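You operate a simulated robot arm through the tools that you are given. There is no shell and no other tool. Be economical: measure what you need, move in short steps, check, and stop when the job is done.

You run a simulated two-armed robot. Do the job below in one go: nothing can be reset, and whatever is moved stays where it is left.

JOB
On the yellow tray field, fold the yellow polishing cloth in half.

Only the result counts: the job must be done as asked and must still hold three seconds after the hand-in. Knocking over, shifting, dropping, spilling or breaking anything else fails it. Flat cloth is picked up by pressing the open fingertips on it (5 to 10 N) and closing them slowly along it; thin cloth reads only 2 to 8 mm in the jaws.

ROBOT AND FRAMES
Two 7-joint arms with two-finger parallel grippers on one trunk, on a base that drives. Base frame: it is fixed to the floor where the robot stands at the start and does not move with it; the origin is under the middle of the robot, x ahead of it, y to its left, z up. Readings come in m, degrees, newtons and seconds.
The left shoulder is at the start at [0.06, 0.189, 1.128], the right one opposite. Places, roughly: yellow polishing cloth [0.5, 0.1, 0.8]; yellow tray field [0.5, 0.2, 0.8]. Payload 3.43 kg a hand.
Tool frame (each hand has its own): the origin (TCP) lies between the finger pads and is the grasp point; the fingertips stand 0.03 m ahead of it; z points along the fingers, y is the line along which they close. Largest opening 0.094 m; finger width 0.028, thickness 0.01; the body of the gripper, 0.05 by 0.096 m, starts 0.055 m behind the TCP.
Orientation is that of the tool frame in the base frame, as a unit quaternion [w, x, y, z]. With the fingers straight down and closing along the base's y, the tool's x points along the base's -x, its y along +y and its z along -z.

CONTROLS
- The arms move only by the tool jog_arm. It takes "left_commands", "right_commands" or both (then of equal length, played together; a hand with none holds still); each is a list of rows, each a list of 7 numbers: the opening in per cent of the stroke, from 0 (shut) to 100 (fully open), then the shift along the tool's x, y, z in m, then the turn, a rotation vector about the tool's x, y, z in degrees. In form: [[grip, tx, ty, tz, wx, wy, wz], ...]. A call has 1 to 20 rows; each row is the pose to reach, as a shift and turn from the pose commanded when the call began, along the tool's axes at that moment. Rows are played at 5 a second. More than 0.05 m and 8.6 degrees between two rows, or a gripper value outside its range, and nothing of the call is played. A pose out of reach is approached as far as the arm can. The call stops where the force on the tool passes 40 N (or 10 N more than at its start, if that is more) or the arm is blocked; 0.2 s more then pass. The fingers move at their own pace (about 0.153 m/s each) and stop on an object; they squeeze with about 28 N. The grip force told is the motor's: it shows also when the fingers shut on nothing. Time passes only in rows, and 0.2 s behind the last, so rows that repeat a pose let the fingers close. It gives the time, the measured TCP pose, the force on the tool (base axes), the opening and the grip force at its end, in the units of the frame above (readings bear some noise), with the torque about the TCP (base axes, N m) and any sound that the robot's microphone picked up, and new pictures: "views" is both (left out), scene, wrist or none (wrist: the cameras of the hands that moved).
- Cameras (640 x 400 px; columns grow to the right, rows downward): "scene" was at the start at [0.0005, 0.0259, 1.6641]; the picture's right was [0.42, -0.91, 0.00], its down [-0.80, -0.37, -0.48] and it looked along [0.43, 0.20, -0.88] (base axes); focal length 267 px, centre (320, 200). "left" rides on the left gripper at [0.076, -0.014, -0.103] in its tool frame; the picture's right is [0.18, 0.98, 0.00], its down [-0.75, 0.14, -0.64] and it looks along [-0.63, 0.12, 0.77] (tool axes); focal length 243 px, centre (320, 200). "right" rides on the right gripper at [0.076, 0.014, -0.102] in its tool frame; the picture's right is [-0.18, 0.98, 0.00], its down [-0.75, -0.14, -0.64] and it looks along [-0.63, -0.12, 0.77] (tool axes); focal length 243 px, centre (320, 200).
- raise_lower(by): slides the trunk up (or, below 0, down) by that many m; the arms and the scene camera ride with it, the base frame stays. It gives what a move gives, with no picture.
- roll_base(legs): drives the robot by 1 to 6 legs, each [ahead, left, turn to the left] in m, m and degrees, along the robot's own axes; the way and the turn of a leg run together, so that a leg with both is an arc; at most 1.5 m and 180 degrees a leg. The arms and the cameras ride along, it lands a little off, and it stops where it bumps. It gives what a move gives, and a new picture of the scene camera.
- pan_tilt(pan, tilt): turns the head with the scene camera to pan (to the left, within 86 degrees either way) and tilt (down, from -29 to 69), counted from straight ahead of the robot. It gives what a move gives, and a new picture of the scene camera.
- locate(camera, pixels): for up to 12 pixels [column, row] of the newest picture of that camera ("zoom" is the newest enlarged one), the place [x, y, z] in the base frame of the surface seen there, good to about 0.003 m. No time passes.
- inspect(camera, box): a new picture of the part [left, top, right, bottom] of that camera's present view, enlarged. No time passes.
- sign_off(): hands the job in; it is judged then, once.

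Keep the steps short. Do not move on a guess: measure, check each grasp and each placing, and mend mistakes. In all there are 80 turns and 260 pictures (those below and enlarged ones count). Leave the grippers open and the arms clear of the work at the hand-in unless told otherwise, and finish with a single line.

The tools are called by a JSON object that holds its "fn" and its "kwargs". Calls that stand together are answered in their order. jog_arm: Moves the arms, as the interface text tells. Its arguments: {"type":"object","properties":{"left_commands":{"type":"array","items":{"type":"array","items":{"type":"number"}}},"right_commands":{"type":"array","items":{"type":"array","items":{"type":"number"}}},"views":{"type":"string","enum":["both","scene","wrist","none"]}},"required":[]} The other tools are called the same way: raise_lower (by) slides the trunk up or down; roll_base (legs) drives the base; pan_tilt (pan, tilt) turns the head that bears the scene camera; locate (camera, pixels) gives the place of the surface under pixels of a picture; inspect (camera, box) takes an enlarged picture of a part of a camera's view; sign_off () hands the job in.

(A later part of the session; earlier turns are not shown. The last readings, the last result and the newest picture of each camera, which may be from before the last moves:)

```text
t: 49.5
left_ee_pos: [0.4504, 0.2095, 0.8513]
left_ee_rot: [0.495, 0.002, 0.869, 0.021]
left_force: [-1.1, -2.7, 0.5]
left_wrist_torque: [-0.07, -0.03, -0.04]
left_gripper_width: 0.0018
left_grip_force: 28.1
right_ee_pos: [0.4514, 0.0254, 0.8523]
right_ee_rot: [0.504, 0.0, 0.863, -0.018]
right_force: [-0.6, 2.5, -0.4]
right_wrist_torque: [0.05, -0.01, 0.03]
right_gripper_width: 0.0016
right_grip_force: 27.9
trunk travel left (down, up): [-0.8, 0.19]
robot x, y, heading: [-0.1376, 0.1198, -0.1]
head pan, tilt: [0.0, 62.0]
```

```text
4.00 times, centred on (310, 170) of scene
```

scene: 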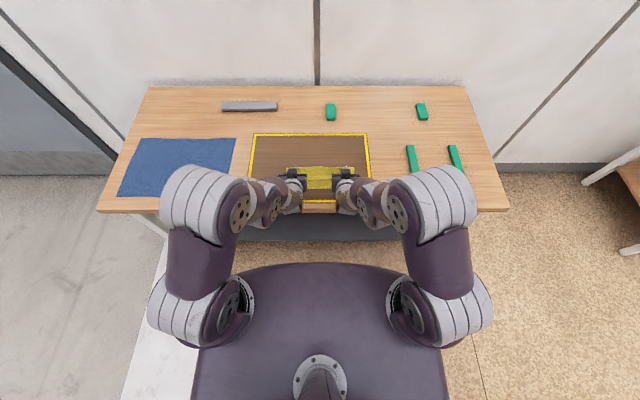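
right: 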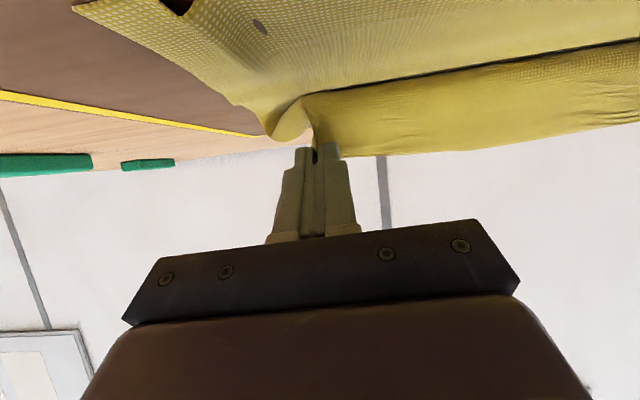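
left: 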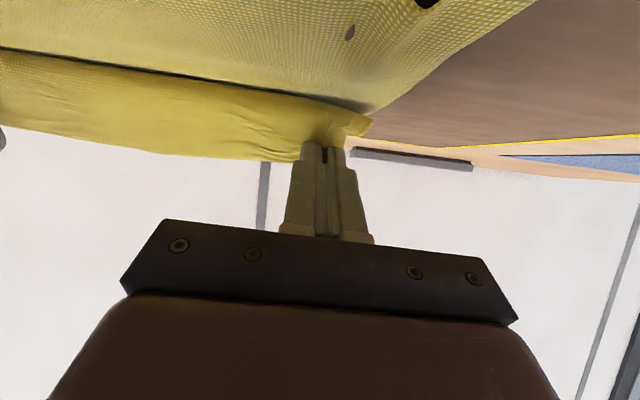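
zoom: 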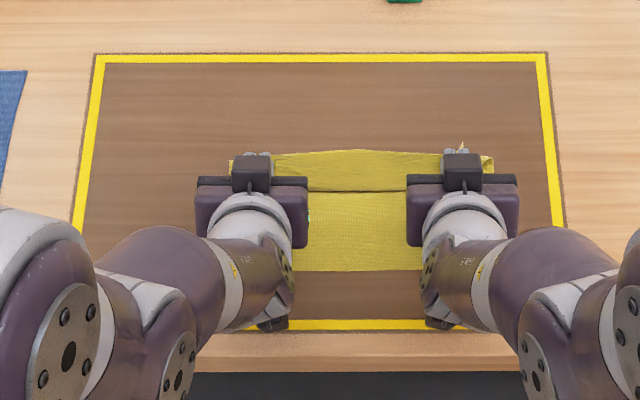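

{"fn": "locate", "kwargs": {"camera": "zoom", "pixels": [[360, 270], [360, 197], [360, 188], [360, 175], [360, 162], [360, 152], [234, 160], [489, 158], [489, 164]]}}

```text
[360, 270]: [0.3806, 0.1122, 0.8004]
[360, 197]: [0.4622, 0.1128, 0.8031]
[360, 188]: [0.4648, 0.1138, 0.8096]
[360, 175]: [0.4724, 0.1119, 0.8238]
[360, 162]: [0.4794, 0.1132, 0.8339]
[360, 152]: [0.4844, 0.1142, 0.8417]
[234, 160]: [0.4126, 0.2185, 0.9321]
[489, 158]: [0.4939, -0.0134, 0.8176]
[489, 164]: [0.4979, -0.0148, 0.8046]
```

Now the crease is at x≈0.498, slightly beyond the middle, which is the right side to be on. I pull the edge 2 cm back toward the robot.

{"fn": "jog_arm", "kwargs": {"left_commands": [[0, 0.005, 0, -0.0087, 0, 0, 0], [0, 0.01, 0, -0.0173, 0, 0, 0], [0, 0.01, 0, -0.0173, 0, 0, 0]], "right_commands": [[0, 0.005, 0, -0.0087, 0, 0, 0], [0, 0.01, 0, -0.0173, 0, 0, 0], [0, 0.01, 0, -0.0173, 0, 0, 0]], "views": "none"}}

{"fn": "inspect", "kwargs": {"camera": "scene", "box": [230, 120, 390, 220]}}

```text
t: 50.3
left_ee_pos: [0.4313, 0.2101, 0.8523]
left_ee_rot: [0.494, 0.003, 0.869, 0.02]
left_force: [-0.2, -1.8, -0.7]
left_wrist_torque: [-0.04, 0.0, -0.07]
left_gripper_width: 0.0019
left_grip_force: 28.1
right_ee_pos: [0.4333, 0.0247, 0.8524]
right_ee_rot: [0.502, 0.002, 0.865, -0.019]
right_force: [-0.4, 2.8, -0.2]
right_wrist_torque: [0.03, 0.03, 0.04]
right_gripper_width: 0.0015
right_grip_force: 27.9
trunk travel left (down, up): [-0.8, 0.19]
robot x, y, heading: [-0.138, 0.1205, -0.4]
head pan, tilt: [0.0, 62.0]
```

```text
4.00 times, centred on (310, 170) of scene
```

zoom: 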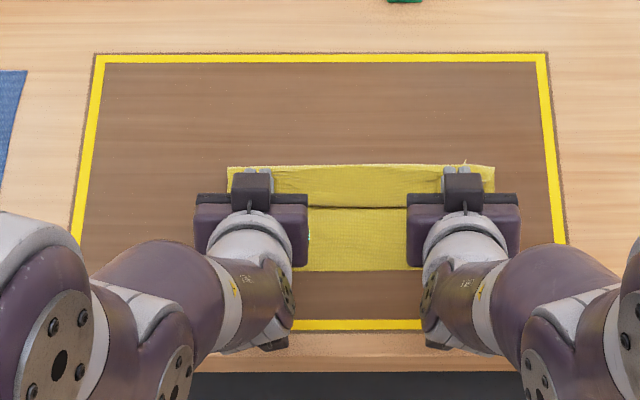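

{"fn": "locate", "kwargs": {"camera": "zoom", "pixels": [[360, 270], [360, 212], [360, 204], [360, 190], [360, 178], [360, 167], [232, 168], [489, 168], [489, 172]]}}

```text
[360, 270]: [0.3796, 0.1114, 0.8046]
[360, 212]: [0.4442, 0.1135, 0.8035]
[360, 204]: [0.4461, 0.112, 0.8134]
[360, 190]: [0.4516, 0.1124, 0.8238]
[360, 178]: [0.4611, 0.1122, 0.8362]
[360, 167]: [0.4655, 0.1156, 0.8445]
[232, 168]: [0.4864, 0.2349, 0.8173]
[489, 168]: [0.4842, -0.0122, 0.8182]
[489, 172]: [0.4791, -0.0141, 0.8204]
```

The crease is now at x≈0.487 with the near edge at 0.379: almost exactly half. I release here by opening slowly.

{"fn": "jog_arm", "kwargs": {"left_commands": [[5, 0, 0, 0, 0, 0, 0], [10, 0, 0, 0, 0, 0, 0], [20, 0, 0, 0, 0, 0, 0], [30, 0, 0, 0, 0, 0, 0], [40, 0, 0, 0, 0, 0, 0], [40, 0, 0, 0, 0, 0, 0]], "right_commands": [[5, 0, 0, 0, 0, 0, 0], [10, 0, 0, 0, 0, 0, 0], [20, 0, 0, 0, 0, 0, 0], [30, 0, 0, 0, 0, 0, 0], [40, 0, 0, 0, 0, 0, 0], [40, 0, 0, 0, 0, 0, 0]], "views": "wrist"}}

{"fn": "inspect", "kwargs": {"camera": "scene", "box": [230, 120, 390, 220]}}

```text
t: 51.7
left_ee_pos: [0.4307, 0.2095, 0.8516]
left_ee_rot: [0.494, 0.003, 0.869, 0.02]
left_force: [0.1, -0.4, 1.1]
left_wrist_torque: [-0.04, 0.01, 0.01]
left_gripper_width: 0.0377
left_grip_force: 0.0
right_ee_pos: [0.433, 0.0246, 0.8519]
right_ee_rot: [0.503, 0.001, 0.864, -0.019]
right_force: [-0.1, 0.2, 0.0]
right_wrist_torque: [0.02, -0.04, 0.01]
right_gripper_width: 0.0379
right_grip_force: 0.1
trunk travel left (down, up): [-0.8, 0.19]
robot x, y, heading: [-0.1336, 0.1177, -0.3]
head pan, tilt: [0.0, 62.0]
```

right: 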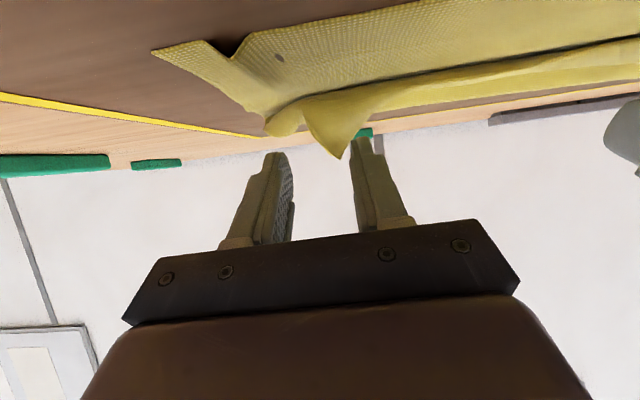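
left: 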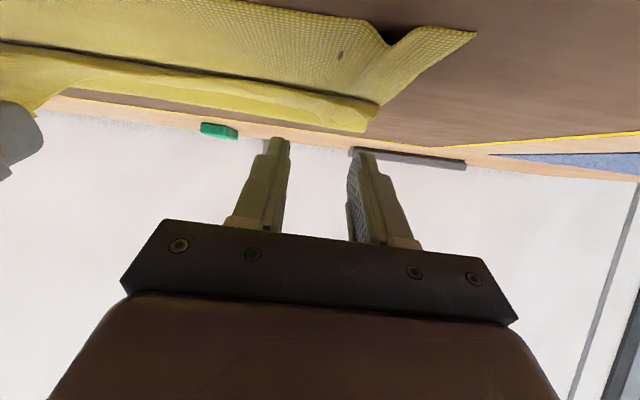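

```text
4.00 times, centred on (310, 170) of scene
```

zoom: 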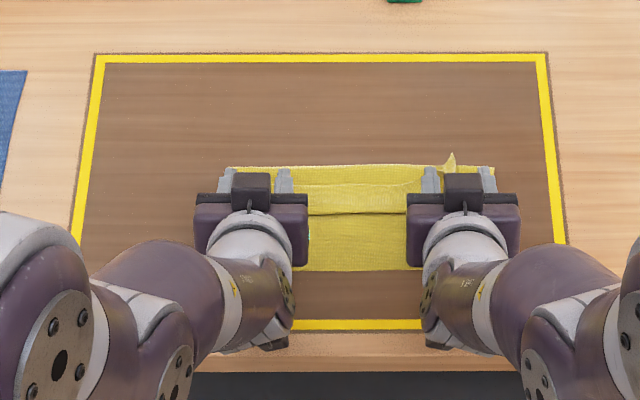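

The flap (about 4 cm) fell forward on top instead of unrolling toward me. I raise the hands and return them to vertical to see it clearly.

{"fn": "jog_arm", "kwargs": {"left_commands": [[40, -0.013, 0, -0.0075, 0, 0, 0], [40, -0.026, 0, -0.015, 0, 0, 0], [40, -0.052, 0, -0.03, 0, 8, 0], [40, -0.06, 0, -0.05, 0, 16, 0], [40, -0.0716, 0, -0.076, 0, 24, 0], [40, -0.0716, 0, -0.076, 0, 32, 0], [40, -0.0716, 0, -0.076, 0, 40, 0], [40, -0.0716, 0, -0.076, 0, 48, 0], [40, -0.0716, 0, -0.076, 0, 56, 0], [40, -0.0716, 0, -0.076, 0, 59, 0]], "right_commands": [[40, -0.013, 0, -0.0075, 0, 0, 0], [40, -0.026, 0, -0.015, 0, 0, 0], [40, -0.052, 0, -0.03, 0, 8, 0], [40, -0.06, 0, -0.05, 0, 16, 0], [40, -0.0716, 0, -0.076, 0, 24, 0], [40, -0.0716, 0, -0.076, 0, 32, 0], [40, -0.0716, 0, -0.076, 0, 40, 0], [40, -0.0716, 0, -0.076, 0, 48, 0], [40, -0.0716, 0, -0.076, 0, 56, 0], [40, -0.0716, 0, -0.076, 0, 60, 0]]}}

```text
t: 53.9
left_ee_pos: [0.4029, 0.2058, 0.9507]
left_ee_rot: [0.002, -0.007, 1.0, 0.018]
left_force: [-0.9, -0.2, 0.9]
left_wrist_torque: [0.01, 0.01, -0.01]
left_gripper_width: 0.0376
left_grip_force: 0.2
left hand out of reach, approached as far as the arm can: row 8
right_ee_pos: [0.4012, 0.0294, 0.95]
right_ee_rot: [0.002, 0.009, 1.0, -0.015]
right_force: [0.7, 0.6, 0.1]
right_wrist_torque: [-0.01, -0.02, 0.0]
right_gripper_width: 0.0379
right_grip_force: 0.1
right hand out of reach, approached as far as the arm can: row 8
trunk travel left (down, up): [-0.8, 0.19]
robot x, y, heading: [-0.1347, 0.1171, 0.1]
head pan, tilt: [0.0, 62.0]
```

scene: 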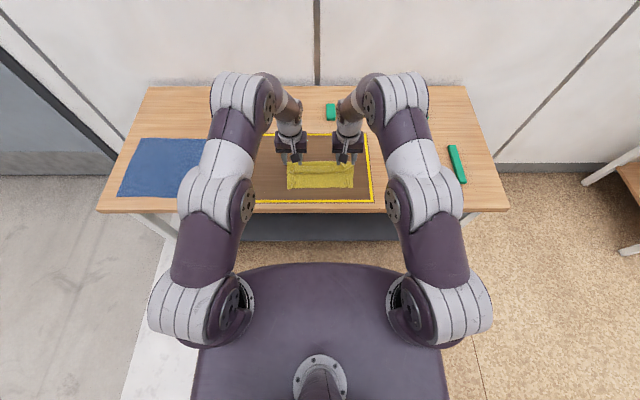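
right: 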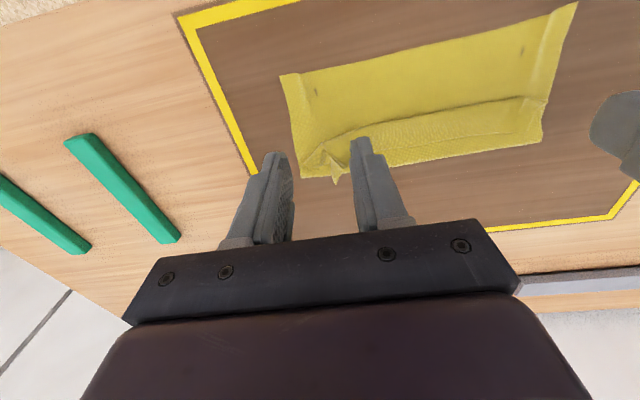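
left: 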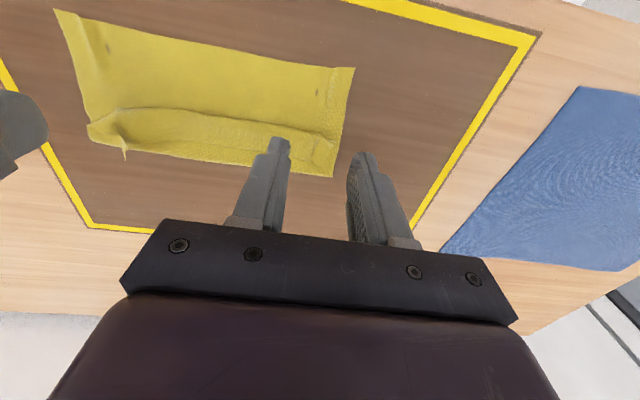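

I enlarge both wrist views to see the flap.

{"fn": "inspect", "kwargs": {"camera": "left", "box": [50, 0, 370, 200]}}

{"fn": "locate", "kwargs": {"camera": "zoom", "pixels": [[200, 222], [200, 262], [200, 295], [350, 235], [350, 265], [350, 305], [500, 265], [530, 300], [560, 340], [90, 240], [150, 300], [100, 290]]}}

{"fn": "inspect", "kwargs": {"camera": "right", "box": [270, 0, 590, 200]}}

{"fn": "locate", "kwargs": {"camera": "zoom", "pixels": [[130, 365], [100, 300], [70, 350], [130, 320], [300, 250], [300, 290], [300, 320], [450, 215], [450, 250], [450, 295], [540, 270]]}}

```text
2.00 times, centred on (210, 100) of left
```

zoom: 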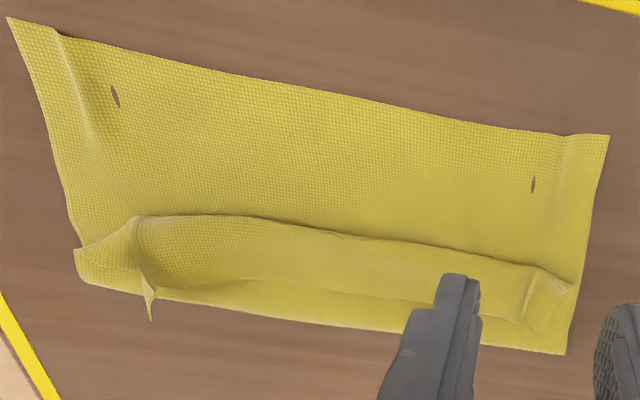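

```text
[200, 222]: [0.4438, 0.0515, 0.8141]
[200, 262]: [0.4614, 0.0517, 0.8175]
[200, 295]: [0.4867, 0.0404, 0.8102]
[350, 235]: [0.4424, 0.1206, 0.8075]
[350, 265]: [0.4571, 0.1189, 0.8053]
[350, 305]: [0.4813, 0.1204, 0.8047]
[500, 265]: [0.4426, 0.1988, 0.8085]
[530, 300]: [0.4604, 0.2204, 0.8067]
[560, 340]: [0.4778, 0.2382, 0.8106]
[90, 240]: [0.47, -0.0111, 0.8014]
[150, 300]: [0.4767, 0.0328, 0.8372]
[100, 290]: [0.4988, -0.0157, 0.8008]
```

```text
2.00 times, centred on (430, 100) of right
```

zoom: 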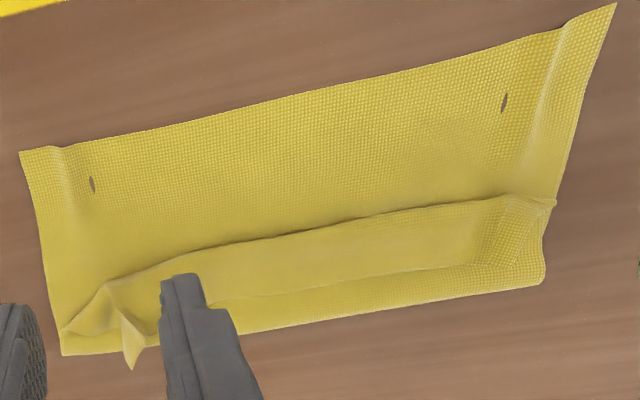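

```text
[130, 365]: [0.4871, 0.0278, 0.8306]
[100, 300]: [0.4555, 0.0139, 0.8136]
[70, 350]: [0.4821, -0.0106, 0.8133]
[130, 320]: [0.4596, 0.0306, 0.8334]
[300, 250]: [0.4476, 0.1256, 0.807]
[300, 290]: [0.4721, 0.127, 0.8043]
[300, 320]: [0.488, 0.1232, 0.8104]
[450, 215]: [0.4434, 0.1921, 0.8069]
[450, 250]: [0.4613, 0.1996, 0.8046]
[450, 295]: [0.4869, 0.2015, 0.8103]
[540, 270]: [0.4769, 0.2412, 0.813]
```

Clear picture: the flap runs from the bulge at x≈0.443 forward to about 0.473, lying on top. I'll press the fingertips lightly on the flap and drag it toward the robot so it unrolls. First I position both hands above it at x 0.462.

{"fn": "jog_arm", "kwargs": {"left_commands": [[50, -0.02, -0.007, 0.02, 0, 0, 0], [60, -0.04, -0.014, 0.04, 0, 0, 0], [60, -0.059, -0.021, 0.065, 0, 0, 0], [60, -0.059, -0.021, 0.09, 0, 0, 0], [60, -0.059, -0.021, 0.105, 0, 0, 0], [60, -0.059, -0.021, 0.105, 0, 0, 0]], "right_commands": [[40, -0.02, 0.015, 0.02, 0, 0, 0], [40, -0.04, 0.03, 0.04, 0, 0, 0], [40, -0.061, 0.046, 0.065, 0, 0, 0], [40, -0.061, 0.046, 0.09, 0, 0, 0], [40, -0.061, 0.046, 0.105, 0, 0, 0], [40, -0.061, 0.046, 0.105, 0, 0, 0]], "views": "wrist"}}

```text
t: 55.3
left_ee_pos: [0.4613, 0.1905, 0.8447]
left_ee_rot: [0.003, -0.007, 1.0, 0.02]
left_force: [0.5, -0.6, 0.7]
left_wrist_torque: [-0.01, 0.01, -0.01]
left_gripper_width: 0.0563
left_grip_force: 0.0
right_ee_pos: [0.4627, 0.069, 0.845]
right_ee_rot: [0.004, 0.01, 1.0, -0.015]
right_force: [-1.2, 0.6, 0.4]
right_wrist_torque: [0.0, 0.02, 0.0]
right_gripper_width: 0.0375
right_grip_force: 0.0
trunk travel left (down, up): [-0.8, 0.19]
robot x, y, heading: [-0.1361, 0.1211, -0.3]
head pan, tilt: [0.0, 62.0]
```

right: 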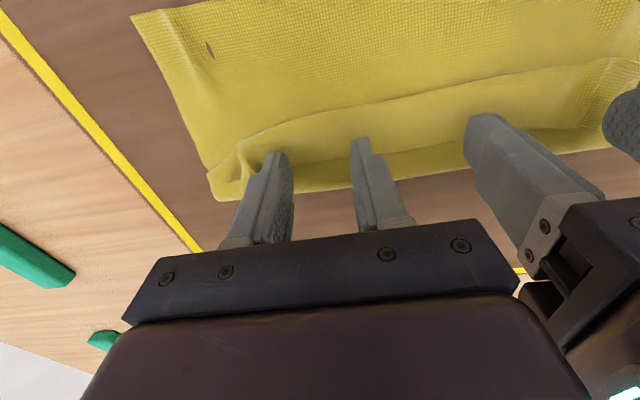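
left: 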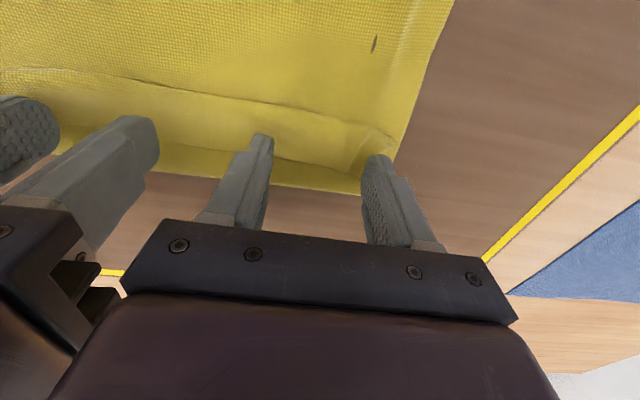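

Well placed. I lower in small steps to contact.

{"fn": "jog_arm", "kwargs": {"left_commands": [[60, 0, 0, 0.005, 0, 0, 0], [60, 0, 0, 0.0075, 0, 0, 0], [60, 0, 0, 0.0085, 0, 0, 0], [60, 0, 0, 0.0085, 0, 0, 0]], "right_commands": [[40, 0, 0, 0.005, 0, 0, 0], [40, 0, 0, 0.0075, 0, 0, 0], [40, 0, 0, 0.0085, 0, 0, 0], [40, 0, 0, 0.0085, 0, 0, 0]], "views": "none"}}

```text
t: 56.3
left_ee_pos: [0.4625, 0.1906, 0.837]
left_ee_rot: [0.003, -0.008, 1.0, 0.019]
left_force: [-0.2, -0.3, 0.3]
left_wrist_torque: [-0.02, 0.0, 0.04]
left_gripper_width: 0.0565
left_grip_force: 0.1
right_ee_pos: [0.462, 0.0684, 0.8388]
right_ee_rot: [0.004, 0.01, 1.0, -0.015]
right_force: [-0.8, 0.7, -0.1]
right_wrist_torque: [-0.01, 0.03, -0.01]
right_gripper_width: 0.0377
right_grip_force: 0.0
right hand out of reach, approached as far as the arm can: row 1, 2, 3, 4
trunk travel left (down, up): [-0.8, 0.19]
robot x, y, heading: [-0.137, 0.1156, -0.3]
head pan, tilt: [0.0, 62.0]
```

{"fn": "jog_arm", "kwargs": {"left_commands": [[60, 0, 0, 0.001, 0, 0, 0], [60, 0, 0, 0.002, 0, 0, 0], [60, 0, 0, 0.003, 0, 0, 0], [60, 0, 0, 0.003, 0, 0, 0]], "right_commands": [[40, 0, 0, 0.001, 0, 0, 0], [40, 0, 0, 0.002, 0, 0, 0], [40, 0, 0, 0.004, 0, 0, 0], [40, 0, 0, 0.004, 0, 0, 0]], "views": "none"}}

```text
t: 57.3
left_ee_pos: [0.4619, 0.191, 0.8334]
left_ee_rot: [0.002, -0.007, 1.0, 0.02]
left_force: [-0.3, 0.6, -1.0]
left_wrist_torque: [0.03, -0.01, -0.01]
left_gripper_width: 0.0562
left_grip_force: 0.1
right_ee_pos: [0.4602, 0.0669, 0.8331]
right_ee_rot: [0.004, 0.01, 1.0, -0.016]
right_force: [-0.1, -0.1, -0.2]
right_wrist_torque: [0.03, -0.03, -0.01]
right_gripper_width: 0.0376
right_grip_force: 0.1
trunk travel left (down, up): [-0.8, 0.19]
robot x, y, heading: [-0.1329, 0.1164, -0.4]
head pan, tilt: [0.0, 62.0]
```

{"fn": "jog_arm", "kwargs": {"left_commands": [[60, 0, 0, 0.0005, 0, 0, 0], [60, 0, 0, 0.001, 0, 0, 0], [60, 0, 0, 0.001, 0, 0, 0]], "right_commands": [[40, 0, 0, 0.0005, 0, 0, 0], [40, 0, 0, 0.001, 0, 0, 0], [40, 0, 0, 0.001, 0, 0, 0]], "views": "none"}}

```text
t: 58.1
left_ee_pos: [0.4617, 0.19, 0.8327]
left_ee_rot: [0.003, -0.008, 1.0, 0.019]
left_force: [0.1, -0.2, 1.2]
left_wrist_torque: [-0.07, 0.02, 0.04]
left_gripper_width: 0.0564
left_grip_force: 0.1
right_ee_pos: [0.4593, 0.0671, 0.8327]
right_ee_rot: [0.005, 0.008, 1.0, -0.015]
right_force: [0.4, 0.3, 0.5]
right_wrist_torque: [0.01, 0.01, 0.01]
right_gripper_width: 0.0375
right_grip_force: 0.0
trunk travel left (down, up): [-0.8, 0.19]
robot x, y, heading: [-0.1397, 0.113, -0.0]
head pan, tilt: [0.0, 62.0]
```

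Just touching. I press 0.7 mm more and drag 3 cm toward the robot.

{"fn": "jog_arm", "kwargs": {"left_commands": [[60, 0, 0, 0.0007, 0, 0, 0], [60, 0.005, 0, 0.0007, 0, 0, 0], [60, 0.01, 0, 0.0007, 0, 0, 0], [60, 0.015, 0, 0.0007, 0, 0, 0], [60, 0.02, 0, 0.0007, 0, 0, 0], [60, 0.025, 0, 0.0007, 0, 0, 0], [60, 0.03, 0, 0.0007, 0, 0, 0]], "right_commands": [[40, 0, 0, 0.0008, 0, 0, 0], [40, 0.005, 0, 0.0008, 0, 0, 0], [40, 0.01, 0, 0.0008, 0, 0, 0], [40, 0.015, 0, 0.0008, 0, 0, 0], [40, 0.02, 0, 0.0008, 0, 0, 0], [40, 0.025, 0, 0.0008, 0, 0, 0], [40, 0.03, 0, 0.0008, 0, 0, 0]], "views": "wrist"}}

```text
t: 59.7
left_ee_pos: [0.4316, 0.191, 0.8323]
left_ee_rot: [0.003, -0.008, 1.0, 0.018]
left_force: [1.8, 0.3, 9.2]
left_wrist_torque: [-0.36, -0.03, 0.09]
left_gripper_width: 0.0561
left_grip_force: 0.0
right_ee_pos: [0.4301, 0.0693, 0.832]
right_ee_rot: [0.004, 0.01, 1.0, -0.015]
right_force: [1.4, -0.4, 3.4]
right_wrist_torque: [0.13, -0.01, -0.05]
right_gripper_width: 0.0375
right_grip_force: 0.1
trunk travel left (down, up): [-0.8, 0.19]
robot x, y, heading: [-0.1382, 0.1165, -0.1]
head pan, tilt: [0.0, 62.0]
```

right: 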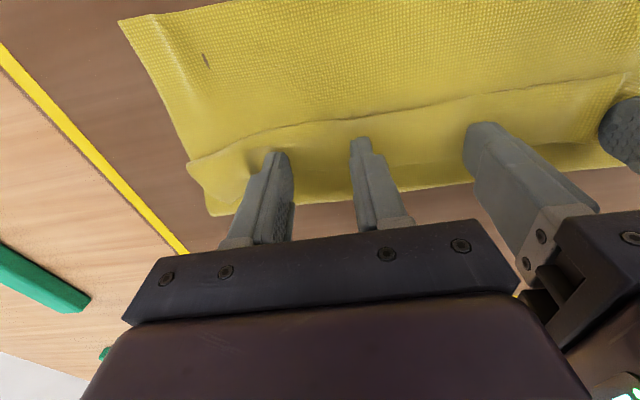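
left: 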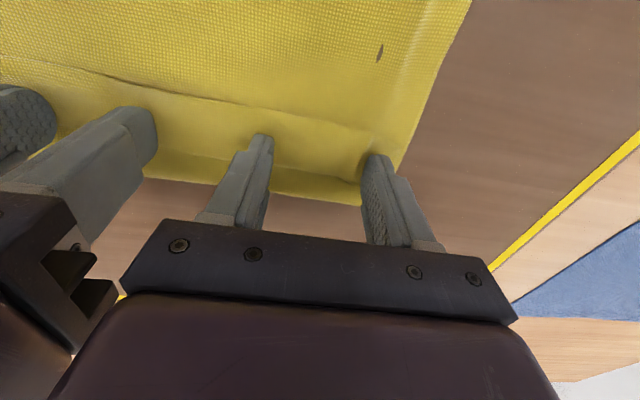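

{"fn": "locate", "kwargs": {"camera": "right", "pixels": [[122, 22], [300, 126], [420, 100], [210, 213], [420, 188], [192, 162]]}}

{"fn": "locate", "kwargs": {"camera": "left", "pixels": [[300, 117], [180, 88], [310, 200], [180, 182], [400, 165]]}}

{"fn": "inspect", "kwargs": {"camera": "scene", "box": [230, 120, 390, 220]}}

```text
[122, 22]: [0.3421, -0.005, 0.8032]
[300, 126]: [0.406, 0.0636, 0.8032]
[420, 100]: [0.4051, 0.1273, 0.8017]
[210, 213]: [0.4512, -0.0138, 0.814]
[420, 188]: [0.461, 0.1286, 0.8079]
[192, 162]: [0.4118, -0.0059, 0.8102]
```

```text
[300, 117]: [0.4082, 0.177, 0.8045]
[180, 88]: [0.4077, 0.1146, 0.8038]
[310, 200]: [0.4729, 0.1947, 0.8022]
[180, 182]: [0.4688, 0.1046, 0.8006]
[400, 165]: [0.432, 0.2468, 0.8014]
```

```text
4.00 times, centred on (310, 170) of scene
```

zoom: 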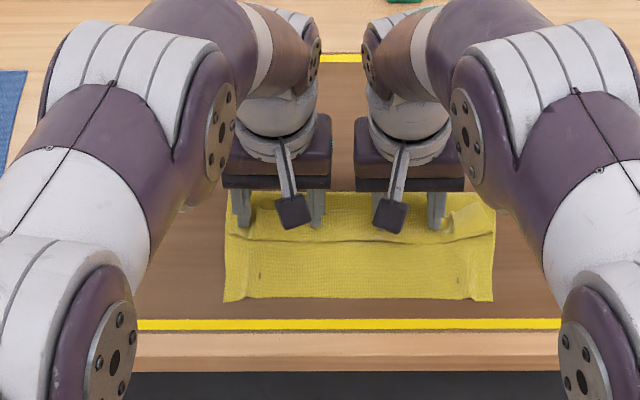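

The whole stack slid toward the robot (near edge now 0.345, crease ~0.465) instead of unrolling, because the layers grip each other. Dragging is no use. I lift and look at the flap so I can pinch its edge instead.

{"fn": "jog_arm", "kwargs": {"left_commands": [[60, 0, 0, -0.02, 0, 0, 0], [40, 0, 0.015, -0.06, 0, 0, 0], [40, 0.02, 0.02, -0.1, 0, 0, 0], [40, 0.05, 0.02, -0.1, 0, 0, 0]], "right_commands": [[40, 0, 0, -0.02, 0, 0, 0], [40, 0, -0.015, -0.06, 0, 0, 0], [40, 0.02, -0.04, -0.1, 0, 0, 0], [40, 0.05, -0.04, -0.1, 0, 0, 0]], "views": "none"}}

{"fn": "inspect", "kwargs": {"camera": "right", "box": [200, 40, 600, 290]}}

{"fn": "inspect", "kwargs": {"camera": "left", "box": [40, 40, 440, 290]}}

```text
refused: row 3 steps farther than a row can; nothing moved
```

```text
1.60 times, centred on (400, 165) of right
```

zoom: 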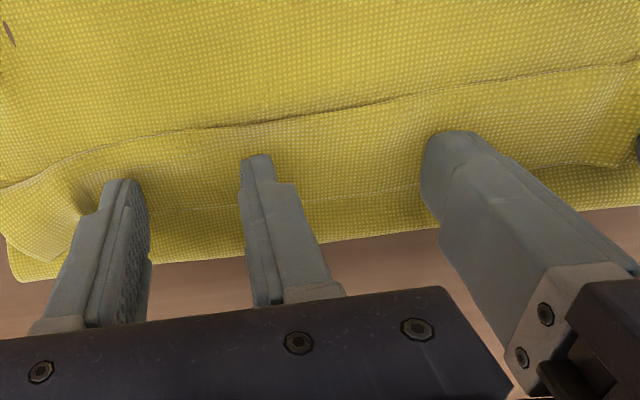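

```text
1.60 times, centred on (240, 165) of left
```

zoom: 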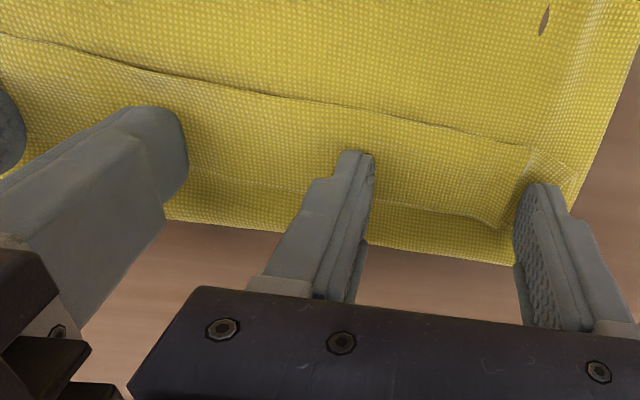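

The step was too long, so nothing moved. The fingers still press the stack, so I use them to slide it back 3 cm forward to the field's middle, then lift in shorter steps.

{"fn": "jog_arm", "kwargs": {"left_commands": [[60, -0.006, 0, 0, 0, 0, 0], [60, -0.012, 0, 0, 0, 0, 0], [60, -0.018, 0, 0, 0, 0, 0], [60, -0.024, 0, 0, 0, 0, 0], [60, -0.03, 0, 0, 0, 0, 0], [60, -0.03, 0, -0.02, 0, 0, 0], [50, -0.03, 0.01, -0.05, 0, 0, 0], [40, -0.02, 0.02, -0.08, 0, 0, 0], [40, 0, 0.02, -0.1, 0, 0, 0]], "right_commands": [[40, -0.006, 0, 0, 0, 0, 0], [40, -0.012, 0, 0, 0, 0, 0], [40, -0.018, 0, 0, 0, 0, 0], [40, -0.024, 0, 0, 0, 0, 0], [40, -0.03, 0, 0, 0, 0, 0], [40, -0.03, 0, -0.02, 0, 0, 0], [40, -0.03, -0.01, -0.05, 0, 0, 0], [40, -0.02, -0.03, -0.08, 0, 0, 0], [40, 0, -0.04, -0.1, 0, 0, 0]], "views": "wrist"}}

{"fn": "inspect", "kwargs": {"camera": "right", "box": [260, 40, 580, 240]}}

{"fn": "locate", "kwargs": {"camera": "zoom", "pixels": [[100, 200], [300, 150], [450, 120], [300, 200], [300, 230], [450, 180], [450, 210]]}}

{"fn": "inspect", "kwargs": {"camera": "left", "box": [60, 40, 380, 240]}}

```text
t: 61.7
left_ee_pos: [0.4297, 0.2054, 0.9367]
left_ee_rot: [0.002, -0.008, 1.0, 0.018]
left_force: [0.3, 0.4, -0.4]
left_wrist_torque: [-0.03, -0.04, -0.02]
left_gripper_width: 0.0374
left_grip_force: 0.1
right_ee_pos: [0.4277, 0.0333, 0.935]
right_ee_rot: [0.004, 0.01, 1.0, -0.016]
right_force: [-0.6, -0.3, 0.8]
right_wrist_torque: [0.01, -0.01, -0.01]
right_gripper_width: 0.0376
right_grip_force: 0.1
trunk travel left (down, up): [-0.8, 0.19]
robot x, y, heading: [-0.1377, 0.1172, -0.2]
head pan, tilt: [0.0, 62.0]
```

right: 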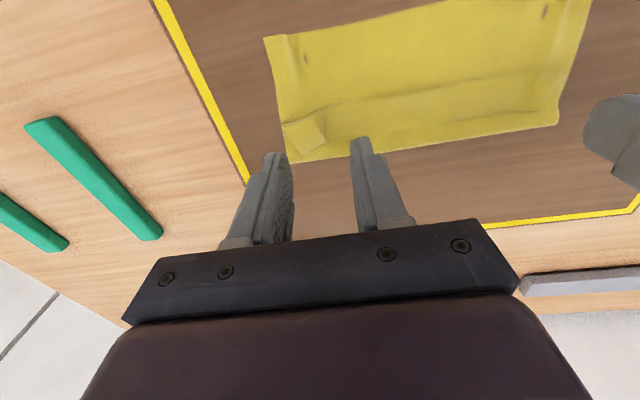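
left: 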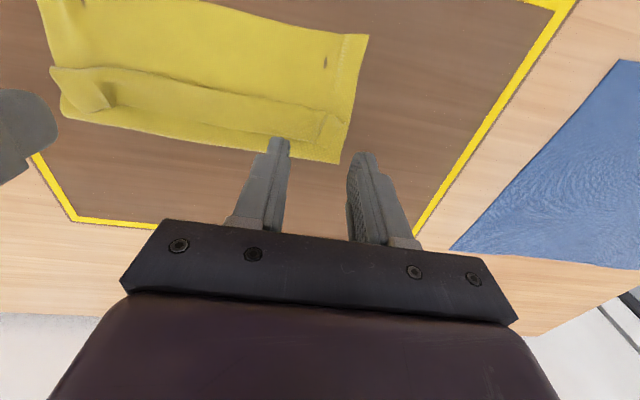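

```text
2.00 times, centred on (420, 140) of right
```

zoom: 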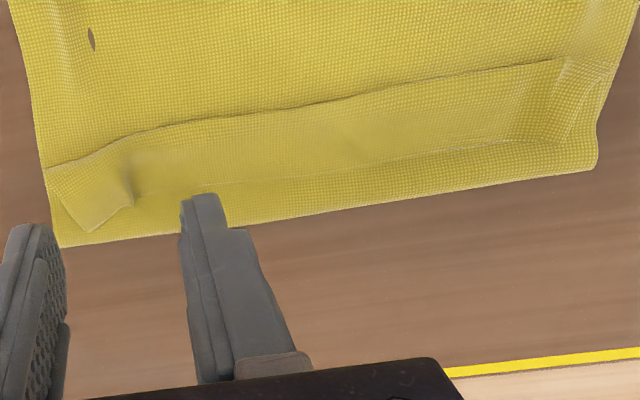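

```text
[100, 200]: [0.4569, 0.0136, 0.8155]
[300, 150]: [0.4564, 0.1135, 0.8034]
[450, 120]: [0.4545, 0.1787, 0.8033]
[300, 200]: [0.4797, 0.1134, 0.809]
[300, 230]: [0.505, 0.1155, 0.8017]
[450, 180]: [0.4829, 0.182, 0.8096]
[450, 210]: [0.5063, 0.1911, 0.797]
```

```text
2.00 times, centred on (220, 140) of left
```

zoom: 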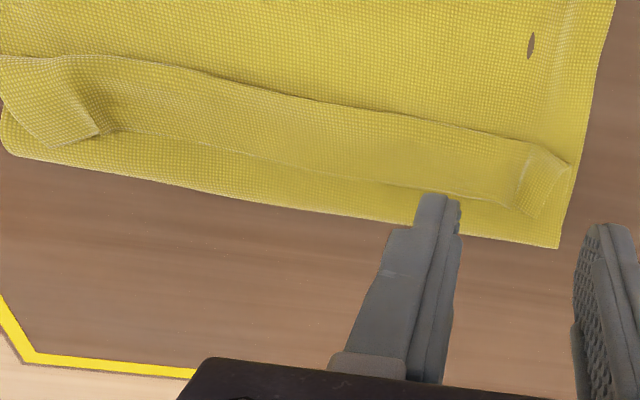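

{"fn": "locate", "kwargs": {"camera": "zoom", "pixels": [[200, 72], [200, 148], [200, 188], [400, 118], [400, 185], [530, 140], [570, 165], [540, 215], [515, 210], [555, 245], [100, 133], [50, 145]]}}

{"fn": "locate", "kwargs": {"camera": "right", "pixels": [[265, 40], [283, 124], [303, 154], [325, 143], [291, 161], [400, 130], [450, 138], [400, 95]]}}

```text
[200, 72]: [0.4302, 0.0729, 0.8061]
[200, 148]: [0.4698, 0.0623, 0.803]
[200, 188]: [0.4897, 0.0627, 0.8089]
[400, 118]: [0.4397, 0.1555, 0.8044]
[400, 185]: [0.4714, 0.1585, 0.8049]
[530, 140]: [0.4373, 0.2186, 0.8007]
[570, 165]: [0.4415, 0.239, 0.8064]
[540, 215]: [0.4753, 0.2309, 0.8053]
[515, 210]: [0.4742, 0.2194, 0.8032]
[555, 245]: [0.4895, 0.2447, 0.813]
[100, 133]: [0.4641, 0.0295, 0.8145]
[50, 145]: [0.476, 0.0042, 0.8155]
```

```text
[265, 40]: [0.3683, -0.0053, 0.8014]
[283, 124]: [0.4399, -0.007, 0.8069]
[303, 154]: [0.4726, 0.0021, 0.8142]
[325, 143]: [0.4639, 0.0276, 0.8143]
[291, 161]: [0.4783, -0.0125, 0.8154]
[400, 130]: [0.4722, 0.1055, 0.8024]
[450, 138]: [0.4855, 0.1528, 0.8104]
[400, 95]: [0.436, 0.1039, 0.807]
```

Now near edge 0.369, crease 0.491, flap edge ≈0.472. To pinch only the flap I pitch the hands 25°, so just the rear corners of the fingertips touch at x≈0.462. First I hover about 1 cm above.

{"fn": "jog_arm", "kwargs": {"left_commands": [[40, -0.008, 0.002, 0.02, 0, -6, 0], [35, -0.016, 0.004, 0.042, 0, -13, 0], [35, -0.024, 0.007, 0.064, 0, -20, 0], [35, -0.032, 0.009, 0.087, 0, -25, 0], [35, -0.032, 0.009, 0.087, 0, -25, 0]], "right_commands": [[40, -0.008, -0.003, 0.02, 0, -6, 0], [35, -0.017, -0.006, 0.042, 0, -13, 0], [35, -0.026, -0.008, 0.064, 0, -20, 0], [35, -0.034, -0.011, 0.085, 0, -25, 0], [35, -0.034, -0.011, 0.085, 0, -25, 0]], "views": "wrist"}}

{"fn": "inspect", "kwargs": {"camera": "left", "box": [240, 80, 400, 180]}}

{"fn": "inspect", "kwargs": {"camera": "right", "box": [240, 80, 400, 180]}}

```text
t: 62.9
left_ee_pos: [0.4636, 0.2189, 0.8485]
left_ee_rot: [0.218, -0.003, 0.976, 0.019]
left_force: [0.4, 0.0, 0.4]
left_wrist_torque: [-0.02, 0.01, 0.01]
left_gripper_width: 0.0328
left_grip_force: 0.0
right_ee_pos: [0.4633, 0.0188, 0.847]
right_ee_rot: [0.22, 0.006, 0.975, -0.016]
right_force: [0.0, -0.5, -0.5]
right_wrist_torque: [0.01, 0.02, 0.0]
right_gripper_width: 0.0328
right_grip_force: 0.1
trunk travel left (down, up): [-0.8, 0.19]
robot x, y, heading: [-0.1392, 0.1187, -0.3]
head pan, tilt: [0.0, 62.0]
```

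right: 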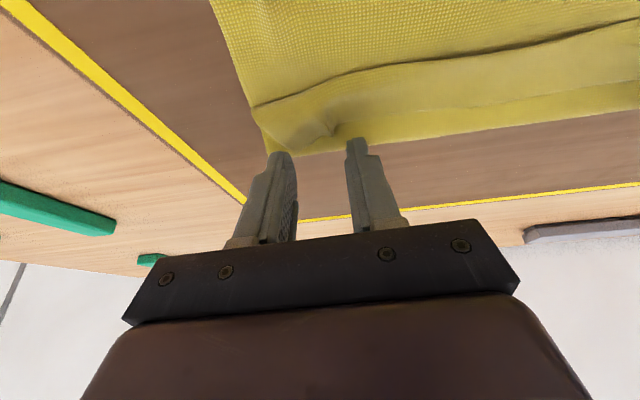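
left: 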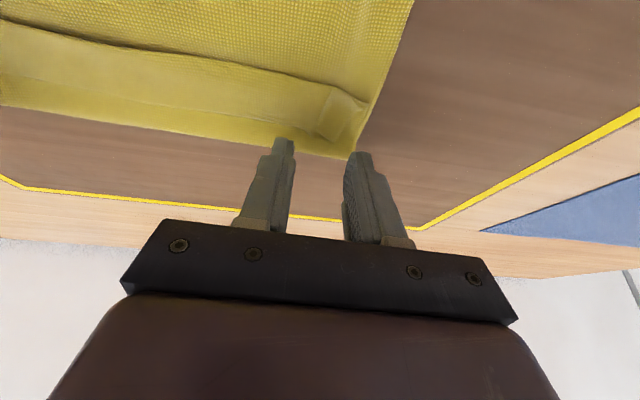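

```text
4.00 times, centred on (320, 130) of left
```

zoom: 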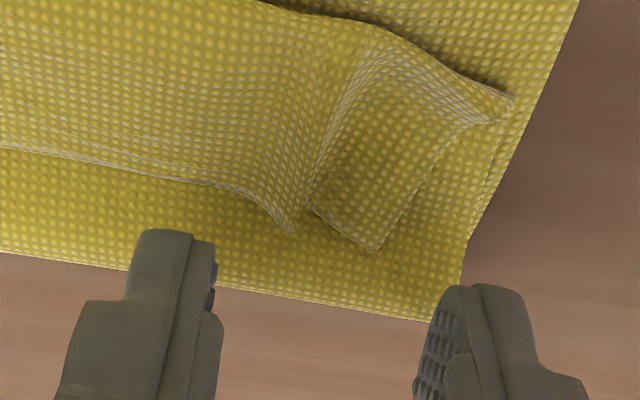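

```text
4.00 times, centred on (320, 130) of right
```

zoom: 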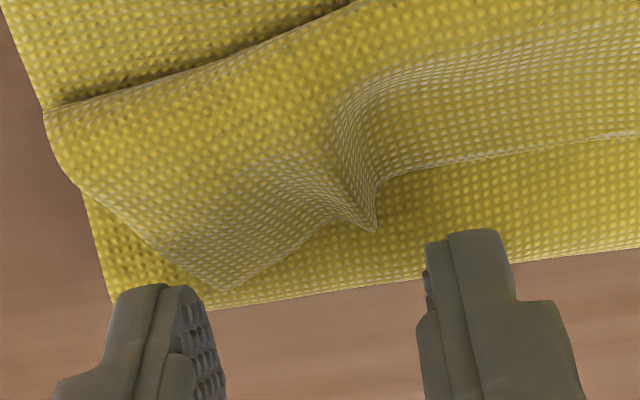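

The view is clear: pleats stand near both flap corners, between the fingers. I narrow to ~23 %, move a few mm inward, and descend 8 mm.

{"fn": "jog_arm", "kwargs": {"left_commands": [[23, 0.003, -0.001, 0.003, 0, 0, 0], [23, 0.0061, -0.001, 0.0059, 0, 0, 0], [23, 0.0061, -0.001, 0.0059, 0, 0, 0]], "right_commands": [[25, 0.004, 0.001, 0.002, 0, 0, 0], [25, 0.0084, 0.001, 0.0038, 0, 0, 0], [25, 0.0084, 0.001, 0.0038, 0, 0, 0]], "views": "none"}}

{"fn": "inspect", "kwargs": {"camera": "left", "box": [240, 80, 400, 180]}}

{"fn": "inspect", "kwargs": {"camera": "right", "box": [240, 80, 400, 180]}}

```text
t: 63.7
left_ee_pos: [0.4604, 0.2183, 0.839]
left_ee_rot: [0.219, -0.004, 0.975, 0.021]
left_force: [0.3, -0.6, 0.3]
left_wrist_torque: [0.01, -0.04, 0.0]
left_gripper_width: 0.0215
left_grip_force: 0.1
right_ee_pos: [0.4575, 0.0206, 0.8413]
right_ee_rot: [0.221, 0.007, 0.975, -0.017]
right_force: [0.0, -1.0, 0.2]
right_wrist_torque: [0.03, -0.01, -0.02]
right_gripper_width: 0.0235
right_grip_force: 0.0
trunk travel left (down, up): [-0.8, 0.19]
robot x, y, heading: [-0.1383, 0.1174, -0.1]
head pan, tilt: [0.0, 62.0]
```

```text
4.00 times, centred on (320, 130) of left
```

zoom: 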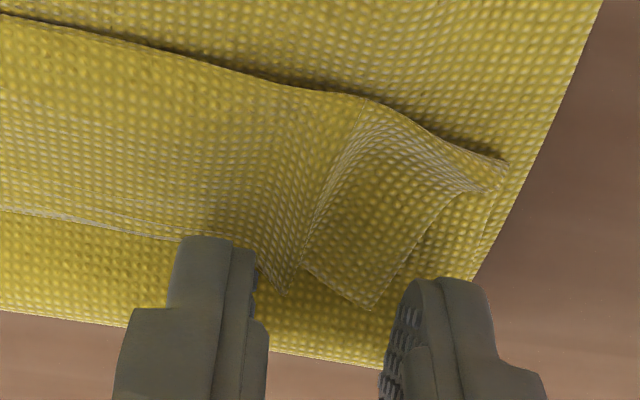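

```text
4.00 times, centred on (320, 130) of right
```

zoom: 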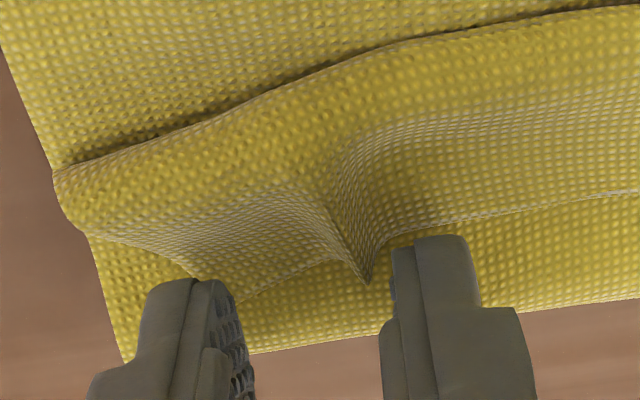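

Pleats are centred between the fingers. 5 mm further onto the flap and 4–6 mm lower, watching the force.

{"fn": "jog_arm", "kwargs": {"left_commands": [[23, 0.003, 0, 0.0007, 0, 0, 0], [23, 0.0062, 0, 0.0015, 0, 0, 0], [23, 0.0062, 0, 0.0015, 0, 0, 0]], "right_commands": [[25, 0.003, -0.001, 0.0015, 0, 0, 0], [25, 0.007, -0.001, 0.0033, 0, 0, 0], [25, 0.007, -0.001, 0.0033, 0, 0, 0]], "views": "none"}}

```text
t: 64.5
left_ee_pos: [0.4556, 0.2178, 0.8347]
left_ee_rot: [0.219, -0.002, 0.975, 0.02]
left_force: [0.2, 0.7, 3.1]
left_wrist_torque: [-0.04, -0.01, -0.04]
left_gripper_width: 0.0216
left_grip_force: 0.0
right_ee_pos: [0.4538, 0.0185, 0.8351]
right_ee_rot: [0.221, 0.007, 0.975, -0.018]
right_force: [0.6, -0.5, 0.7]
right_wrist_torque: [-0.01, -0.03, -0.01]
right_gripper_width: 0.0237
right_grip_force: 0.0
trunk travel left (down, up): [-0.8, 0.19]
robot x, y, heading: [-0.1375, 0.1179, -0.1]
head pan, tilt: [0.0, 62.0]
```

Left touches with 3 N, right is nearly there. I lower the right 0.8 mm and close both slowly.

{"fn": "jog_arm", "kwargs": {"left_commands": [[23, 0, 0, 0.0002, 0, 0, 0], [20, 0, 0, 0.0002, 0, 0, 0], [17, 0, 0, 0.0002, 0, 0, 0], [14, 0, 0, 0.0002, 0, 0, 0], [11, 0, 0, 0.0002, 0, 0, 0], [8, 0, 0, 0.0002, 0, 0, 0], [5, 0, 0, 0.0002, 0, 0, 0], [2, 0, 0, 0.0002, 0, 0, 0], [0, 0, 0, 0.0002, 0, 0, 0], [0, 0, 0, 0.0002, 0, 0, 0]], "right_commands": [[25, 0.0004, 0, 0.0008, 0, 0, 0], [22, 0.0004, 0, 0.0008, 0, 0, 0], [19, 0.0004, 0, 0.0008, 0, 0, 0], [16, 0.0004, 0, 0.0008, 0, 0, 0], [12, 0.0004, 0, 0.0008, 0, 0, 0], [8, 0.0004, 0, 0.0008, 0, 0, 0], [5, 0.0004, 0, 0.0008, 0, 0, 0], [2, 0.0004, 0, 0.0008, 0, 0, 0], [0, 0.0004, 0, 0.0008, 0, 0, 0], [0, 0.0004, 0, 0.0008, 0, 0, 0]], "views": "wrist"}}

```text
t: 66.7
left_ee_pos: [0.4564, 0.2184, 0.8354]
left_ee_rot: [0.219, -0.003, 0.975, 0.02]
left_force: [-0.3, -0.6, 3.2]
left_wrist_torque: [-0.02, 0.02, 0.01]
left_gripper_width: 0.0
left_grip_force: 27.9
right_ee_pos: [0.453, 0.0182, 0.8353]
right_ee_rot: [0.22, 0.006, 0.975, -0.018]
right_force: [-0.4, 0.6, 3.4]
right_wrist_torque: [0.03, 0.01, -0.04]
right_gripper_width: 0.0
right_grip_force: 27.9
trunk travel left (down, up): [-0.8, 0.19]
robot x, y, heading: [-0.1369, 0.1204, -0.4]
head pan, tilt: [0.0, 62.0]
```

right: 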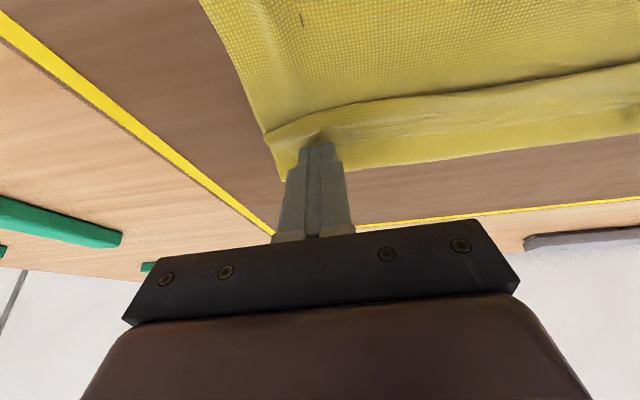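
left: 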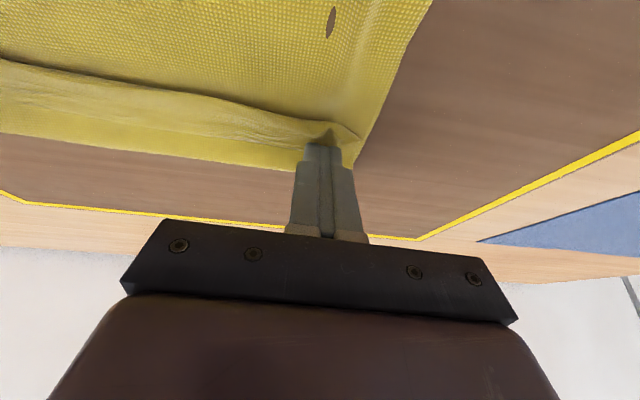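

Both slipped (0.0 mm) at only 3 N. I reopen slightly above and press harder.

{"fn": "jog_arm", "kwargs": {"left_commands": [[0, -0.0025, 0, -0.0054, 0, 0, 0], [25, -0.0025, 0, -0.0054, 0, 0, 0], [25, -0.0025, 0, -0.0054, 0, 0, 0], [25, 0, 0, -0.001, 0, 0, 0], [25, 0.0003, 0, 0.0006, 0, 0, 0], [25, 0.0003, 0, 0.0007, 0, 0, 0]], "right_commands": [[0, -0.0025, 0, -0.0054, 0, 0, 0], [25, -0.0025, 0, -0.0054, 0, 0, 0], [25, -0.0025, 0, -0.0054, 0, 0, 0], [25, 0, 0, -0.001, 0, 0, 0], [25, 0.0003, 0, 0.0006, 0, 0, 0], [25, 0.0003, 0, 0.0007, 0, 0, 0]], "views": "wrist"}}

{"fn": "inspect", "kwargs": {"camera": "left", "box": [240, 80, 400, 180]}}

{"fn": "inspect", "kwargs": {"camera": "right", "box": [240, 80, 400, 180]}}

```text
t: 68.1
left_ee_pos: [0.4564, 0.2188, 0.8364]
left_ee_rot: [0.219, -0.002, 0.975, 0.02]
left_force: [-0.9, 0.6, 5.9]
left_wrist_torque: [-0.08, 0.02, -0.02]
left_gripper_width: 0.0232
left_grip_force: 0.2
right_ee_pos: [0.4534, 0.0181, 0.8342]
right_ee_rot: [0.22, 0.006, 0.975, -0.018]
right_force: [-0.7, -0.3, 0.7]
right_wrist_torque: [0.01, 0.0, 0.01]
right_gripper_width: 0.0233
right_grip_force: 0.1
trunk travel left (down, up): [-0.8, 0.19]
robot x, y, heading: [-0.1373, 0.1194, -0.2]
head pan, tilt: [0.0, 62.0]
```

right: 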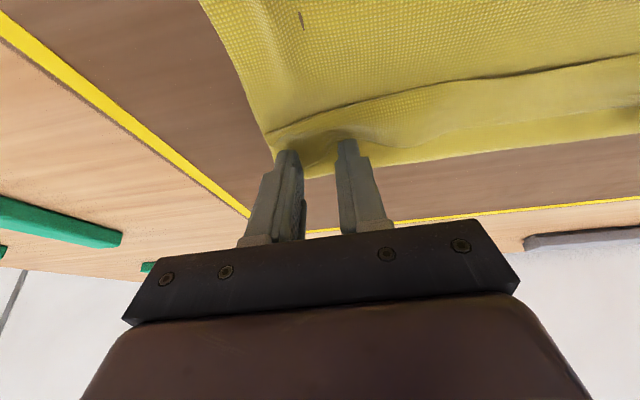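
left: 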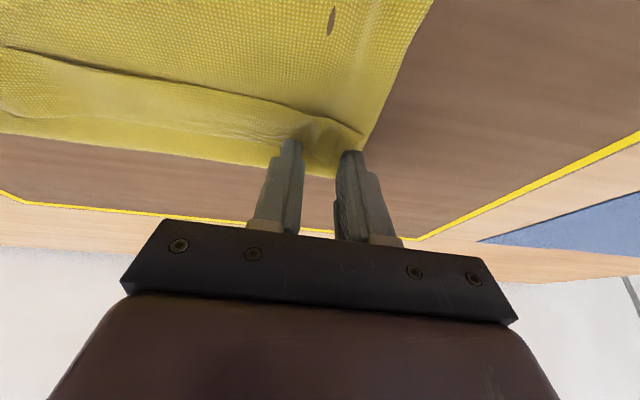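

```text
4.00 times, centred on (320, 130) of left
```

zoom: 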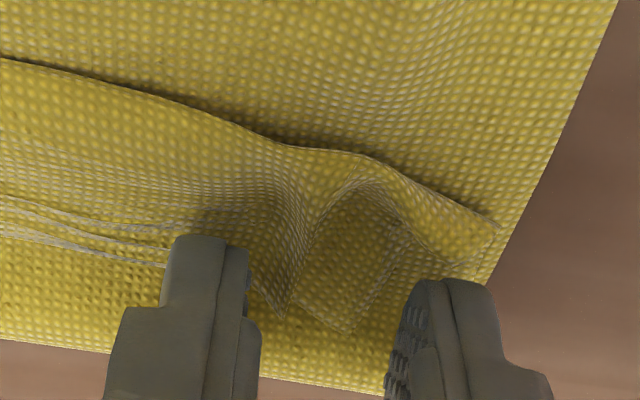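

```text
4.00 times, centred on (320, 130) of right
```

zoom: 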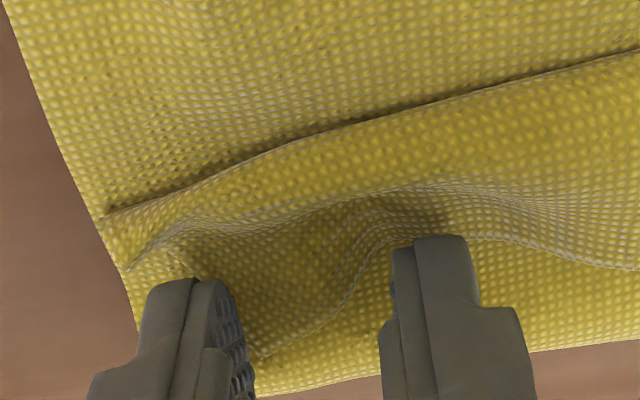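

The fingers sit right at the flap edge. I move 6 mm further onto the flap and press to about 8 N.

{"fn": "jog_arm", "kwargs": {"left_commands": [[25, 0.002, 0, -0.005, 0, 0, 0], [28, 0.0042, 0, -0.0055, 0, 0, 0], [28, 0.0054, 0, -0.0025, 0, 0, 0], [28, 0.0054, 0, -0.0025, 0, 0, 0]], "right_commands": [[25, 0.002, 0, -0.005, 0, 0, 0], [28, 0.0042, 0, -0.0055, 0, 0, 0], [28, 0.0057, 0, -0.002, 0, 0, 0], [28, 0.0059, 0, -0.0014, 0, 0, 0]], "views": "none"}}

```text
t: 69.1
left_ee_pos: [0.4494, 0.2173, 0.8357]
left_ee_rot: [0.22, -0.003, 0.975, 0.02]
left_force: [1.1, 0.1, 6.9]
left_wrist_torque: [-0.12, -0.08, 0.03]
left_gripper_width: 0.0262
left_grip_force: 0.1
right_ee_pos: [0.4474, 0.0177, 0.8343]
right_ee_rot: [0.221, 0.007, 0.975, -0.016]
right_force: [0.0, -0.3, 7.5]
right_wrist_torque: [0.08, -0.03, 0.05]
right_gripper_width: 0.026
right_grip_force: 0.1
trunk travel left (down, up): [-0.8, 0.19]
robot x, y, heading: [-0.1356, 0.1164, 0.0]
head pan, tilt: [0.0, 62.0]
```

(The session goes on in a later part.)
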